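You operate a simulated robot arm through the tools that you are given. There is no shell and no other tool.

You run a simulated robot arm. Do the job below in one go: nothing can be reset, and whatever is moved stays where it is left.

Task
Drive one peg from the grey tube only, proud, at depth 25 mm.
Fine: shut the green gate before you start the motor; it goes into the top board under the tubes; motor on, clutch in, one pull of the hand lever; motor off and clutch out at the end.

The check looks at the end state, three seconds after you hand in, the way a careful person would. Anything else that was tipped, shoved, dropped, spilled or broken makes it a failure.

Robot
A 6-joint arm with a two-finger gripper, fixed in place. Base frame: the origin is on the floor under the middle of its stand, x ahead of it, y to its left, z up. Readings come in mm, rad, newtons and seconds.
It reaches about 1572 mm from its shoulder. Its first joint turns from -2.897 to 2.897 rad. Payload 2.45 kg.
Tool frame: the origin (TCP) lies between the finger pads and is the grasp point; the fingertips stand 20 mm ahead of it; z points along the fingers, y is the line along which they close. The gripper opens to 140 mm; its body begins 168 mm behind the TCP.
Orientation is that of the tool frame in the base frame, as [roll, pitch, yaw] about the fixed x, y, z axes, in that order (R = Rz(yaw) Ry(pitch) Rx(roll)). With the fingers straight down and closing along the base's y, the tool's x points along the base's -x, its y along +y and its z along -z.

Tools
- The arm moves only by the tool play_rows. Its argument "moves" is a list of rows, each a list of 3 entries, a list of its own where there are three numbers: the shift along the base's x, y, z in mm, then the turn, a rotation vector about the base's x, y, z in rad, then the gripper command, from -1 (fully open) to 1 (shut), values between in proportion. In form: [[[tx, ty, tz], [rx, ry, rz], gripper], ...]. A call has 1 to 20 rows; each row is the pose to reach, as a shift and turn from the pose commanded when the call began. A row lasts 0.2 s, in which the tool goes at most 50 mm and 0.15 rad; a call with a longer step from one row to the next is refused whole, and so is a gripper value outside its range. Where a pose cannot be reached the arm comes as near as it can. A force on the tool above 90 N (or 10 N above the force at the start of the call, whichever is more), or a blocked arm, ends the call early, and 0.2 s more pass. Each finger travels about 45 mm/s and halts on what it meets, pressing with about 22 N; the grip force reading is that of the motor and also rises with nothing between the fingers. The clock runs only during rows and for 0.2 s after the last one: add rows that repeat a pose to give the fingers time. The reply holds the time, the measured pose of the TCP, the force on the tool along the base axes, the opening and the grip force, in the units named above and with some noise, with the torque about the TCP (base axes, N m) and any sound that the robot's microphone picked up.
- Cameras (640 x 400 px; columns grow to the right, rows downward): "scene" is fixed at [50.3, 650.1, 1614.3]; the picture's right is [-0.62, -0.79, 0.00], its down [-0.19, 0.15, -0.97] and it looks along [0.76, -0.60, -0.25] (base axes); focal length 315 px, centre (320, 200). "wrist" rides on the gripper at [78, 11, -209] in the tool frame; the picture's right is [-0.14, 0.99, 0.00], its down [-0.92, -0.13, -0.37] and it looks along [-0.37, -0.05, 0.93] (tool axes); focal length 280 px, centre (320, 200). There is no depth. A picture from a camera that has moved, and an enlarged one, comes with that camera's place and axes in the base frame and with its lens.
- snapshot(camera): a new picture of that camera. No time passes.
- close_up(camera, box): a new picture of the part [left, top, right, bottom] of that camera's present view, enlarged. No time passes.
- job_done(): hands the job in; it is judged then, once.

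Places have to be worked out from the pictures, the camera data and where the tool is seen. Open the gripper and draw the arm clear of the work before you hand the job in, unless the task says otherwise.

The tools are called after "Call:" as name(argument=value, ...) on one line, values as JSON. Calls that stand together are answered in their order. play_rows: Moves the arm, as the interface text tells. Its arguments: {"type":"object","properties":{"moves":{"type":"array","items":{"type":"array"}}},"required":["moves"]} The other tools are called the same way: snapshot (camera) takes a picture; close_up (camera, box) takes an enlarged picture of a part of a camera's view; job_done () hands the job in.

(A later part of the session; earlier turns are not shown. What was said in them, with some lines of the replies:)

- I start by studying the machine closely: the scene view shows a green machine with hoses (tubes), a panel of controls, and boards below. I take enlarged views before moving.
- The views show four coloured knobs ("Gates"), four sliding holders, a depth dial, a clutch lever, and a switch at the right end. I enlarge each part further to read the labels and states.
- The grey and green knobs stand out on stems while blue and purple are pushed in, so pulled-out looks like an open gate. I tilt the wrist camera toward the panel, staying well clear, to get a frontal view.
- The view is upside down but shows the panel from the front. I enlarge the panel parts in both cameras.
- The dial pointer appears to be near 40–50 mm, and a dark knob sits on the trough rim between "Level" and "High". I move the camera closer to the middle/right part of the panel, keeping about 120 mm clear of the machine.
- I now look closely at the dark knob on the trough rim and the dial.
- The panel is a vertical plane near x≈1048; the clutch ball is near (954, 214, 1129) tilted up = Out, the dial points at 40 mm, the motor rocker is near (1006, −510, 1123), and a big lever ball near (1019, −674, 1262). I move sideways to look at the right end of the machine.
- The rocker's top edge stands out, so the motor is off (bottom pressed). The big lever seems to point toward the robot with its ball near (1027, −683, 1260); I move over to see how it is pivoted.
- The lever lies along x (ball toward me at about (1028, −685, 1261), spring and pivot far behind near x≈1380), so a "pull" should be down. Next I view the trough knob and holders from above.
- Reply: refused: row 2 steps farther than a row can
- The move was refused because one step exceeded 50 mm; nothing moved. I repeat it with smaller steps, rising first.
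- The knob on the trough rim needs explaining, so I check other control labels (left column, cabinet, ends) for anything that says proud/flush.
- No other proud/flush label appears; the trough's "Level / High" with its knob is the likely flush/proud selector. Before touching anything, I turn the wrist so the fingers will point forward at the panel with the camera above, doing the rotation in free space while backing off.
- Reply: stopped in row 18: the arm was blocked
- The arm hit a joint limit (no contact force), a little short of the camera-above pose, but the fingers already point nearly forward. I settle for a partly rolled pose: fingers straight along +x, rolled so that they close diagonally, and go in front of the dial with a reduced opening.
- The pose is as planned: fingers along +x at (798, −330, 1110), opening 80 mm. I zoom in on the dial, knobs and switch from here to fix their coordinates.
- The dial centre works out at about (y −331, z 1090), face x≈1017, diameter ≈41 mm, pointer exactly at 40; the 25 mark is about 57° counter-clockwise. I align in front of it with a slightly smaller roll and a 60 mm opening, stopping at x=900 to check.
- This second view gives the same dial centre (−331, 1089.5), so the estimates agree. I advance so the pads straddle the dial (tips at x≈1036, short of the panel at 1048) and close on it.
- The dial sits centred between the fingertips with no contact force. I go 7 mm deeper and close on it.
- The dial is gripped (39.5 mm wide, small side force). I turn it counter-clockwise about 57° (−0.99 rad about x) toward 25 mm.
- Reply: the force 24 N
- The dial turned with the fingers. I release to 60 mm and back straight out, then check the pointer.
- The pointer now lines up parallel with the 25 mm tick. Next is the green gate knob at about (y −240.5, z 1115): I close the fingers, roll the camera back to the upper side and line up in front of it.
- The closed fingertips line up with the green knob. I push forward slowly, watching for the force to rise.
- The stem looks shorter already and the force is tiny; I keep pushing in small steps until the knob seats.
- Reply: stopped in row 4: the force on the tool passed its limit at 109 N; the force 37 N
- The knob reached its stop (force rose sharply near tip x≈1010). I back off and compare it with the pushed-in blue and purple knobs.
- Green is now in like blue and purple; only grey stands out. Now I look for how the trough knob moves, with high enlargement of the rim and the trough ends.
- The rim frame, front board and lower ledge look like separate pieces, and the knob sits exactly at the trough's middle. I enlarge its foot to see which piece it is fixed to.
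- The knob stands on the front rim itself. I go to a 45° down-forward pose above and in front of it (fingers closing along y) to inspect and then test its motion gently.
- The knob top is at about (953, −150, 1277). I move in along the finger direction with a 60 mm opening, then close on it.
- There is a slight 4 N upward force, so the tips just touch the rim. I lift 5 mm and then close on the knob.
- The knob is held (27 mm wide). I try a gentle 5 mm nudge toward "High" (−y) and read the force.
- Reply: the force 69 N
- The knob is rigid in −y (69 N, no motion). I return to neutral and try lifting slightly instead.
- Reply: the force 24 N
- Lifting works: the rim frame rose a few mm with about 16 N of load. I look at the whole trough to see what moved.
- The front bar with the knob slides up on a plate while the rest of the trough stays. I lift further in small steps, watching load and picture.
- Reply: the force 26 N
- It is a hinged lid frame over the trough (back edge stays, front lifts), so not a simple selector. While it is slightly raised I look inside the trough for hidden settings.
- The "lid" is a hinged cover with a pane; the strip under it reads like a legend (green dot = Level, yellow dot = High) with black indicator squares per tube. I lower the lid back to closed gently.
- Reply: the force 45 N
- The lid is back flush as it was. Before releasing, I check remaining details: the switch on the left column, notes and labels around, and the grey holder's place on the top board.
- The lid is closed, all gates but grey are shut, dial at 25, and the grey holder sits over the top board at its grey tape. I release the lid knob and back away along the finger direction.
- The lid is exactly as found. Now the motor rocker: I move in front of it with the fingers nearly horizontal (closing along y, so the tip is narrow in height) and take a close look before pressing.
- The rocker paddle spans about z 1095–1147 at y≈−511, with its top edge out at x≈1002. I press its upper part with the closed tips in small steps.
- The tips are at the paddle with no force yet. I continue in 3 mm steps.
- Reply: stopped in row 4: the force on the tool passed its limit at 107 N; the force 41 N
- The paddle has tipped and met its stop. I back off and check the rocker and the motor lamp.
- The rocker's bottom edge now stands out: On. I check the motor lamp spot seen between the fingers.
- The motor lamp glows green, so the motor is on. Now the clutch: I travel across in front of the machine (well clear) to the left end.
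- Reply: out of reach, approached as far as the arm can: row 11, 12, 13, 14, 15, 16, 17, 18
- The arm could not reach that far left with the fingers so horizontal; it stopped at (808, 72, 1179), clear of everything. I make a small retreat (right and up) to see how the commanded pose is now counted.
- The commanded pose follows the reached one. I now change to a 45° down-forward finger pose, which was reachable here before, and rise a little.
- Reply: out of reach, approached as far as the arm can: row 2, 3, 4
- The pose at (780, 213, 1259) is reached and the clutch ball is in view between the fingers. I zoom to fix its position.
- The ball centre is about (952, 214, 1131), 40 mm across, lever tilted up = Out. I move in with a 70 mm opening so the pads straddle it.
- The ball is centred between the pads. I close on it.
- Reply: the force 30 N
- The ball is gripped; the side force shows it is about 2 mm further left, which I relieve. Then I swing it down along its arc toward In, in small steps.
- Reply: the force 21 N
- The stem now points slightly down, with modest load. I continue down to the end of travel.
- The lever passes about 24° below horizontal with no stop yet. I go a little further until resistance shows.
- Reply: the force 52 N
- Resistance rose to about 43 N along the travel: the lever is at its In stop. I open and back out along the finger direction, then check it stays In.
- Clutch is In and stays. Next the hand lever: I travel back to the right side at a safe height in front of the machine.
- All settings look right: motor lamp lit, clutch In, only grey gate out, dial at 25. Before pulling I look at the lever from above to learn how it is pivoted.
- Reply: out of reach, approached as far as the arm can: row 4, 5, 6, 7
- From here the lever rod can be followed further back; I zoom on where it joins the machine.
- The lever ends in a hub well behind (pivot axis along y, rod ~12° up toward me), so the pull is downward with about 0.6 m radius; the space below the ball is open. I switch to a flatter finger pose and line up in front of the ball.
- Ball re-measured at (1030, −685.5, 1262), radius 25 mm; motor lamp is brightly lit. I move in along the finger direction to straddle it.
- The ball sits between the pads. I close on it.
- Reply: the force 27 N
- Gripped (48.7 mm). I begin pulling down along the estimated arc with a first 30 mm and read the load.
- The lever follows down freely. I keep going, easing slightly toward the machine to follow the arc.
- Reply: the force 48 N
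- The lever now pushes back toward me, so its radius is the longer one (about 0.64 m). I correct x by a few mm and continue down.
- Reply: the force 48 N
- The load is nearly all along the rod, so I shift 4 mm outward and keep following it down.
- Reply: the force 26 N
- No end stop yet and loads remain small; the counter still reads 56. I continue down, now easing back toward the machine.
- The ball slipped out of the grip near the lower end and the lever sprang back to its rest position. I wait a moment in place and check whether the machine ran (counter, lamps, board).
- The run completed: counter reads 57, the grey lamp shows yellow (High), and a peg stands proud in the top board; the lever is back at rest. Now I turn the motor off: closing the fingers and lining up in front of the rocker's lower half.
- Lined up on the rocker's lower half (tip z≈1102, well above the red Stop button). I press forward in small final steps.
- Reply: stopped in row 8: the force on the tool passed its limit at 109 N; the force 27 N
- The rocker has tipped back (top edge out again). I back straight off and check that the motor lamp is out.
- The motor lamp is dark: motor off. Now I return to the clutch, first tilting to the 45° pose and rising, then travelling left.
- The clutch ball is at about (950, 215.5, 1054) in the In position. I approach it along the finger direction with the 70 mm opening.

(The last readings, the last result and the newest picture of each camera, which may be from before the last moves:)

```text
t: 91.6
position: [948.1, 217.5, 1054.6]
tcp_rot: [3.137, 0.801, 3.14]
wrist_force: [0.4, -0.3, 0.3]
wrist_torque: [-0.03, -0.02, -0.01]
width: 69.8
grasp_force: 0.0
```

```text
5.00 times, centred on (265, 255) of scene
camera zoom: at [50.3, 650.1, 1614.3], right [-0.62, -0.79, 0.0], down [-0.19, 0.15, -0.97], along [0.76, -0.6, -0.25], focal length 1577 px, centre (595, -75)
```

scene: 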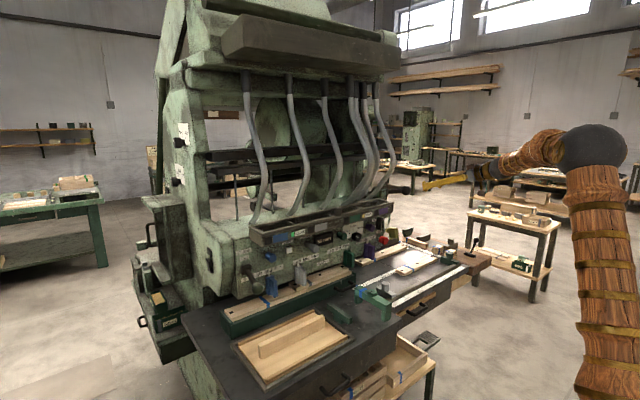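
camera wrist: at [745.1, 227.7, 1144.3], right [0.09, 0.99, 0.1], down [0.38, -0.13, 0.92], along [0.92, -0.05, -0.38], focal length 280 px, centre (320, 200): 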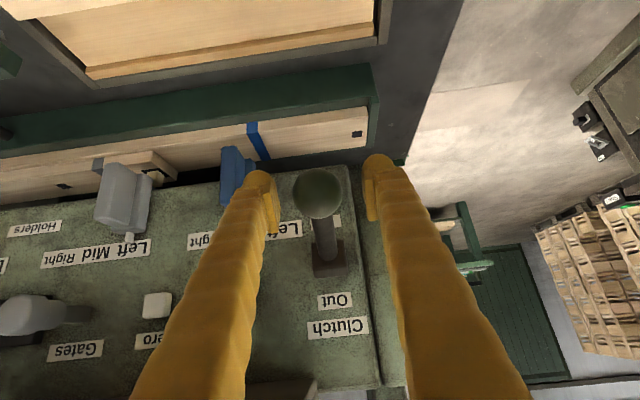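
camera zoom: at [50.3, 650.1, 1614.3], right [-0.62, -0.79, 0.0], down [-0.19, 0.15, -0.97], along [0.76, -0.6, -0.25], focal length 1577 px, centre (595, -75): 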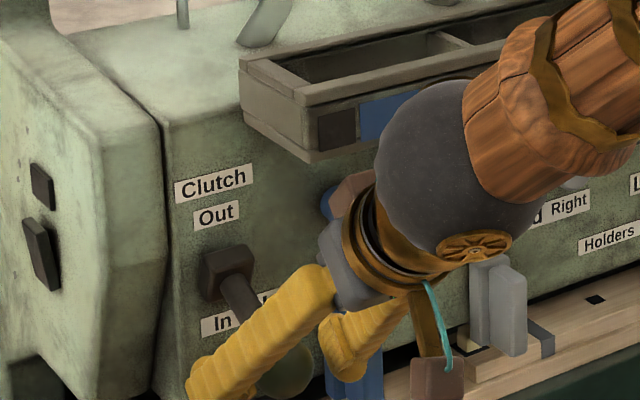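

The ball is between the pads; I close and swing it up along its arc to Out.

Call:
play_rows(moves=[[[1, -0.5, 0], [0, 0, 0], 0.3], [[1, -0.5, 0], [0, 0, 0], 0.6], [[1, -0.5, 0], [0, 0, 0], 0.6], [[1, -0.5, 0], [0, 0, 0], 0.6], [[-2, -0.5, 8], [0, 0, 0], 0.6], [[-5, -0.5, 18], [0, 0, 0], 0.6], [[-6.5, -0.5, 28], [0, 0, 0], 0.6], [[-7, -0.5, 38], [0, 0, 0], 0.6], [[-6.5, -0.5, 48], [0, 0, 0], 0.6], [[-5, -0.5, 58], [0, 0, 0], 0.6], [[-2, -0.5, 68], [0, 0, 0], 0.6], [[1, -0.5, 76], [0, 0, 0], 0.6], [[1, -0.5, 76], [0, 0, 0], 0.6]])

Call:
snapshot(camera="wrist")

Call:
close_up(camera="scene", box=[215, 215, 315, 295])

```text
t: 94.4
position: [951.6, 213.6, 1129.4]
tcp_rot: [3.138, 0.799, 3.14]
wrist_force: [-9.7, 23.5, -11.9]
wrist_torque: [0.18, 1.29, 0.06]
width: 38.7
grasp_force: 45.0
```

```text
taken
camera wrist: at [748.0, 225.3, 1219.2], right [0.09, 0.99, 0.1], down [0.38, -0.13, 0.92], along [0.92, -0.05, -0.38], focal length 280 px, centre (320, 200)
```

wrist: 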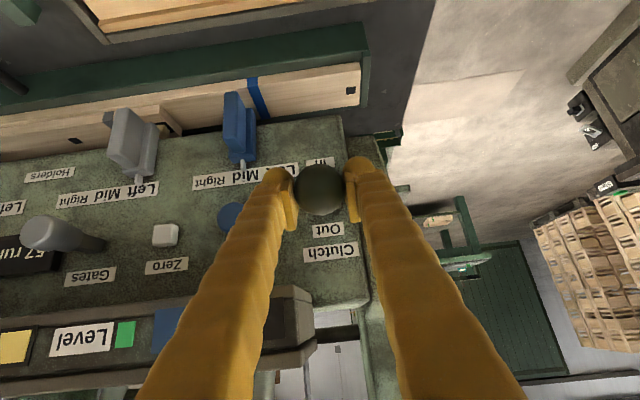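

```text
5.00 times, centred on (265, 255) of scene
camera zoom: at [50.3, 650.1, 1614.3], right [-0.62, -0.79, 0.0], down [-0.19, 0.15, -0.97], along [0.76, -0.6, -0.25], focal length 1577 px, centre (595, -75)
```

zoom: 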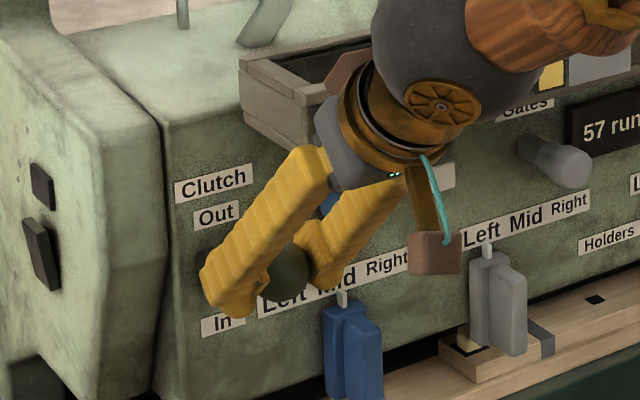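

The ball is back at the Out height; I push a few mm more to be sure it reaches the stop.

Call:
play_rows(moves=[[[1, 1, 2], [0, 0, 0], 0.6], [[2, 1, 4], [0, 0, 0], 0.6], [[3, 1, 6], [0, 0, 0], 0.6], [[3, 1, 6], [0, 0, 0], 0.6]])

```text
t: 95.4
position: [954.4, 212.9, 1134.4]
tcp_rot: [3.14, 0.799, 3.141]
wrist_force: [-19.5, 15.3, -15.4]
wrist_torque: [-0.07, 0.26, 0.13]
width: 39.0
grasp_force: 45.1
```

Call:
play_rows(moves=[[[1, 1, 2], [0, 0, 0], 0.6], [[2, 1, 4], [0, 0, 0], 0.6], [[2, 1, 4], [0, 0, 0], 0.6]])

```text
t: 96.2
position: [957.0, 215.0, 1136.7]
tcp_rot: [3.139, 0.797, 3.14]
wrist_force: [-10.6, -0.3, -45.7]
wrist_torque: [0.02, 0.19, -0.01]
width: 38.9
grasp_force: 45.3
```

The load along the travel rose to about 46 N, so the lever is at its Out stop. I open and back out along the finger direction.

Call:
play_rows(moves=[[[-1, 0, -3], [0, 0, 0], 0.3], [[-1, 0, -3], [0, 0, 0], 0], [[-1, 0, -3], [0, 0, 0], 0], [[-30, 0, 26], [0, 0, 0], 0], [[-62, 0, 58], [0, 0, 0], 0], [[-95, 0, 90], [0, 0, 0], 0], [[-130, 0, 122], [0, 0, 0], 0], [[-165, 0, 155], [0, 0, 0], 0], [[-200, 0, 185], [0, 0, 0], -0.5], [[-200, 0, 185], [0, 0, 0], -1]])

Call:
snapshot(camera="wrist")

Call:
close_up(camera="scene", box=[215, 215, 315, 295])

Call:
close_up(camera="scene", box=[262, 262, 312, 297])

```text
t: 98.4
position: [755.3, 216.6, 1326.3]
tcp_rot: [3.138, 0.801, 3.14]
wrist_force: [-0.6, 0.1, 0.2]
wrist_torque: [-0.01, -0.02, 0.02]
width: 121.3
grasp_force: 0.0
```

```text
taken
camera wrist: at [551.5, 226.4, 1414.9], right [0.09, 0.99, 0.1], down [0.38, -0.13, 0.92], along [0.92, -0.05, -0.39], focal length 280 px, centre (320, 200)
```

wrist: 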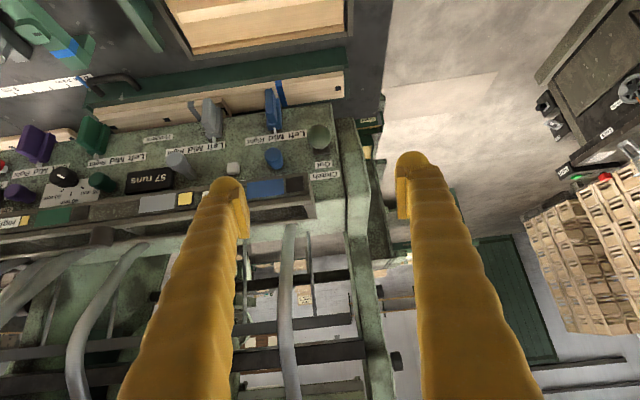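

```text
5.00 times, centred on (265, 255) of scene
camera zoom: at [50.3, 650.1, 1614.3], right [-0.62, -0.79, 0.0], down [-0.19, 0.15, -0.97], along [0.76, -0.6, -0.25], focal length 1577 px, centre (595, -75)
```

zoom: 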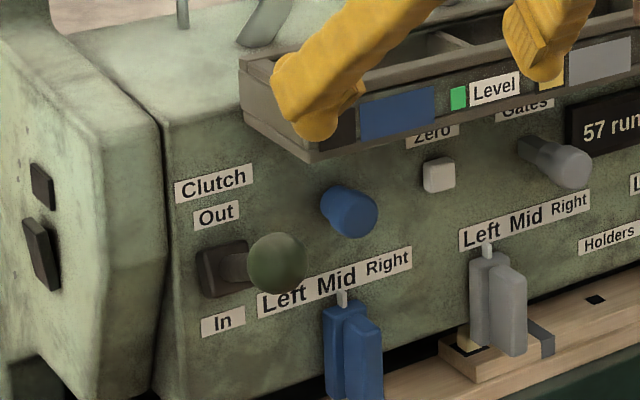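

```text
11.43 times, centred on (287, 280) of scene
camera zoom: at [50.3, 650.1, 1614.3], right [-0.62, -0.79, 0.0], down [-0.19, 0.15, -0.97], along [0.76, -0.6, -0.25], focal length 3605 px, centre (697, -709)
```

zoom: 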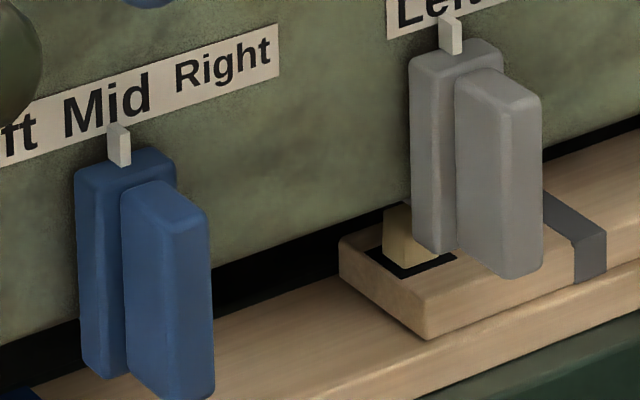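

Clutch is Out, the peg stands in the top board under the grey holder. I withdraw the arm to its starting place and make a final check of everything.

Call:
play_rows(moves=[[[-20, -20, 15], [0, 0.13, 0], -1], [[-40, -45, 30], [0, 0.26, 0], -1], [[-60, -70, 45], [0, 0.4, 0], -1], [[-80, -100, 60], [0, 0.54, 0], -1], [[-100, -130, 75], [0, 0.67, 0], -1], [[-118, -160, 94], [0, 0.8, 0], -1], [[-118, -160, 94], [0, 0.8, 0], -1]])

Call:
snapshot(camera="scene")

Call:
close_up(camera="scene", box=[220, 190, 420, 310])

Call:
close_up(camera="scene", box=[360, 190, 430, 250])

Call:
close_up(camera="wrist", box=[200, 180, 440, 340])

Call:
close_up(camera="scene", box=[345, 220, 375, 245])

```text
t: 100.0
position: [640.0, 54.7, 1417.5]
tcp_rot: [3.14, 0.001, -3.141]
wrist_force: [-0.1, 0.5, 0.3]
wrist_torque: [-0.01, -0.02, 0.01]
width: 140.0
grasp_force: 0.0
```

```text
taken
```

scene: 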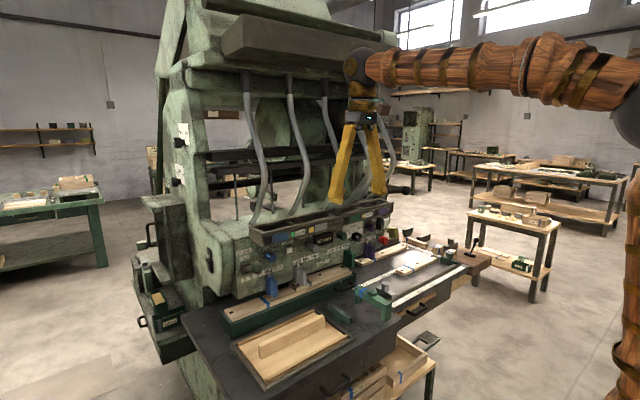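

```text
3.20 times, centred on (320, 250) of scene
camera zoom: at [50.3, 650.1, 1614.3], right [-0.62, -0.79, 0.0], down [-0.19, 0.15, -0.97], along [0.76, -0.6, -0.25], focal length 1009 px, centre (320, 40)
```

zoom: 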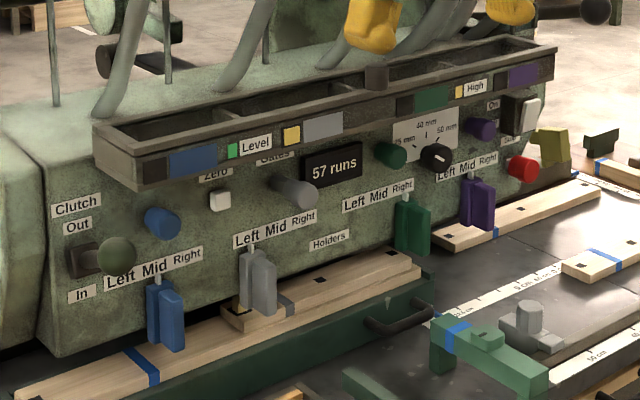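

```text
6.67 times, centred on (395, 220) of scene
camera zoom: at [50.3, 650.1, 1614.3], right [-0.62, -0.79, 0.0], down [-0.19, 0.15, -0.97], along [0.76, -0.6, -0.25], focal length 2103 px, centre (-180, 67)
```

zoom: 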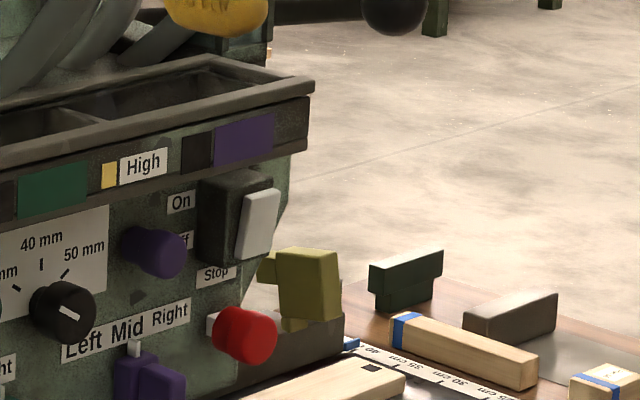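

```text
2.50 times, centred on (320, 260) of wrist
camera zoom: at [562.6, 65.1, 1626.6], right [0.14, 0.99, 0.0], down [0.92, -0.13, 0.37], along [0.36, -0.05, -0.93], focal length 701 px, centre (320, 50)
```

zoom: 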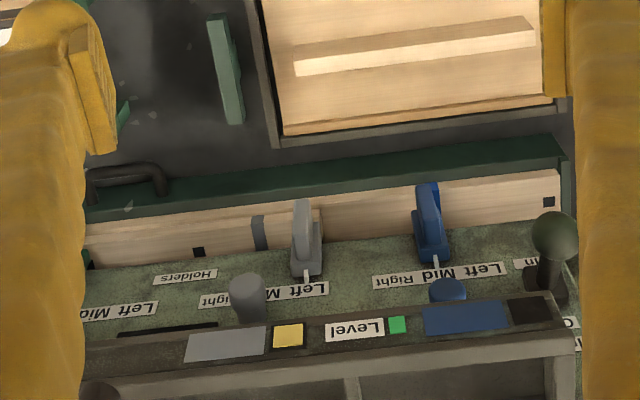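

```text
16.00 times, centred on (360, 232) of scene
camera zoom: at [50.3, 650.1, 1614.3], right [-0.62, -0.79, 0.0], down [-0.19, 0.15, -0.97], along [0.76, -0.6, -0.25], focal length 5047 px, centre (-320, -320)
```

zoom: 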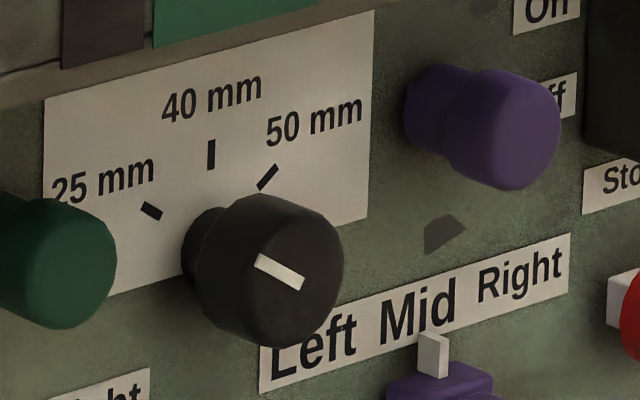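

Final state: 57 runs, the grey lamp is yellow (High), and the peg stands proud in the top board. The dial is at 25 mm, the green gate is shut, the motor is off, the clutch is out, and the hand lever and lid are back at rest. The arm is clear with the gripper open, so I hand the job in.

Call:
job_done()

```text
The job is handed in.
```

The job is handed in: one peg from the grey tube was driven into the top board under the tubes and stands proud, with the depth dial at 25 mm. I don't have the check result. The 25 mm is the dial setting; I did not measure the peg's depth in the board.

- **Before the run:** I turned the dial from 40 to 25 mm and pushed the green gate shut, so only the grey gate was open. Then I switched the motor on and put the clutch in.
- **The pull:** I pulled the hand lever down once. Near the bottom the ball slipped out of the gripper and the lever sprang back up on its own. The run still counted: the counter went from 56 to 57, and the grey tube's lamp turned yellow, the colour marked "High".
- **At the end:** The motor is off with its lamp dark, and the clutch is out. The arm is back at its starting place with the gripper open.

I also touched something the task did not ask for. I took the knob on the trough under the tubes for a proud/flush selector, pushed it gently sideways, then lifted it a little. It turned out to be the handle of a hinged lid, so I set the lid back down. It looks the same as before in the pictures.
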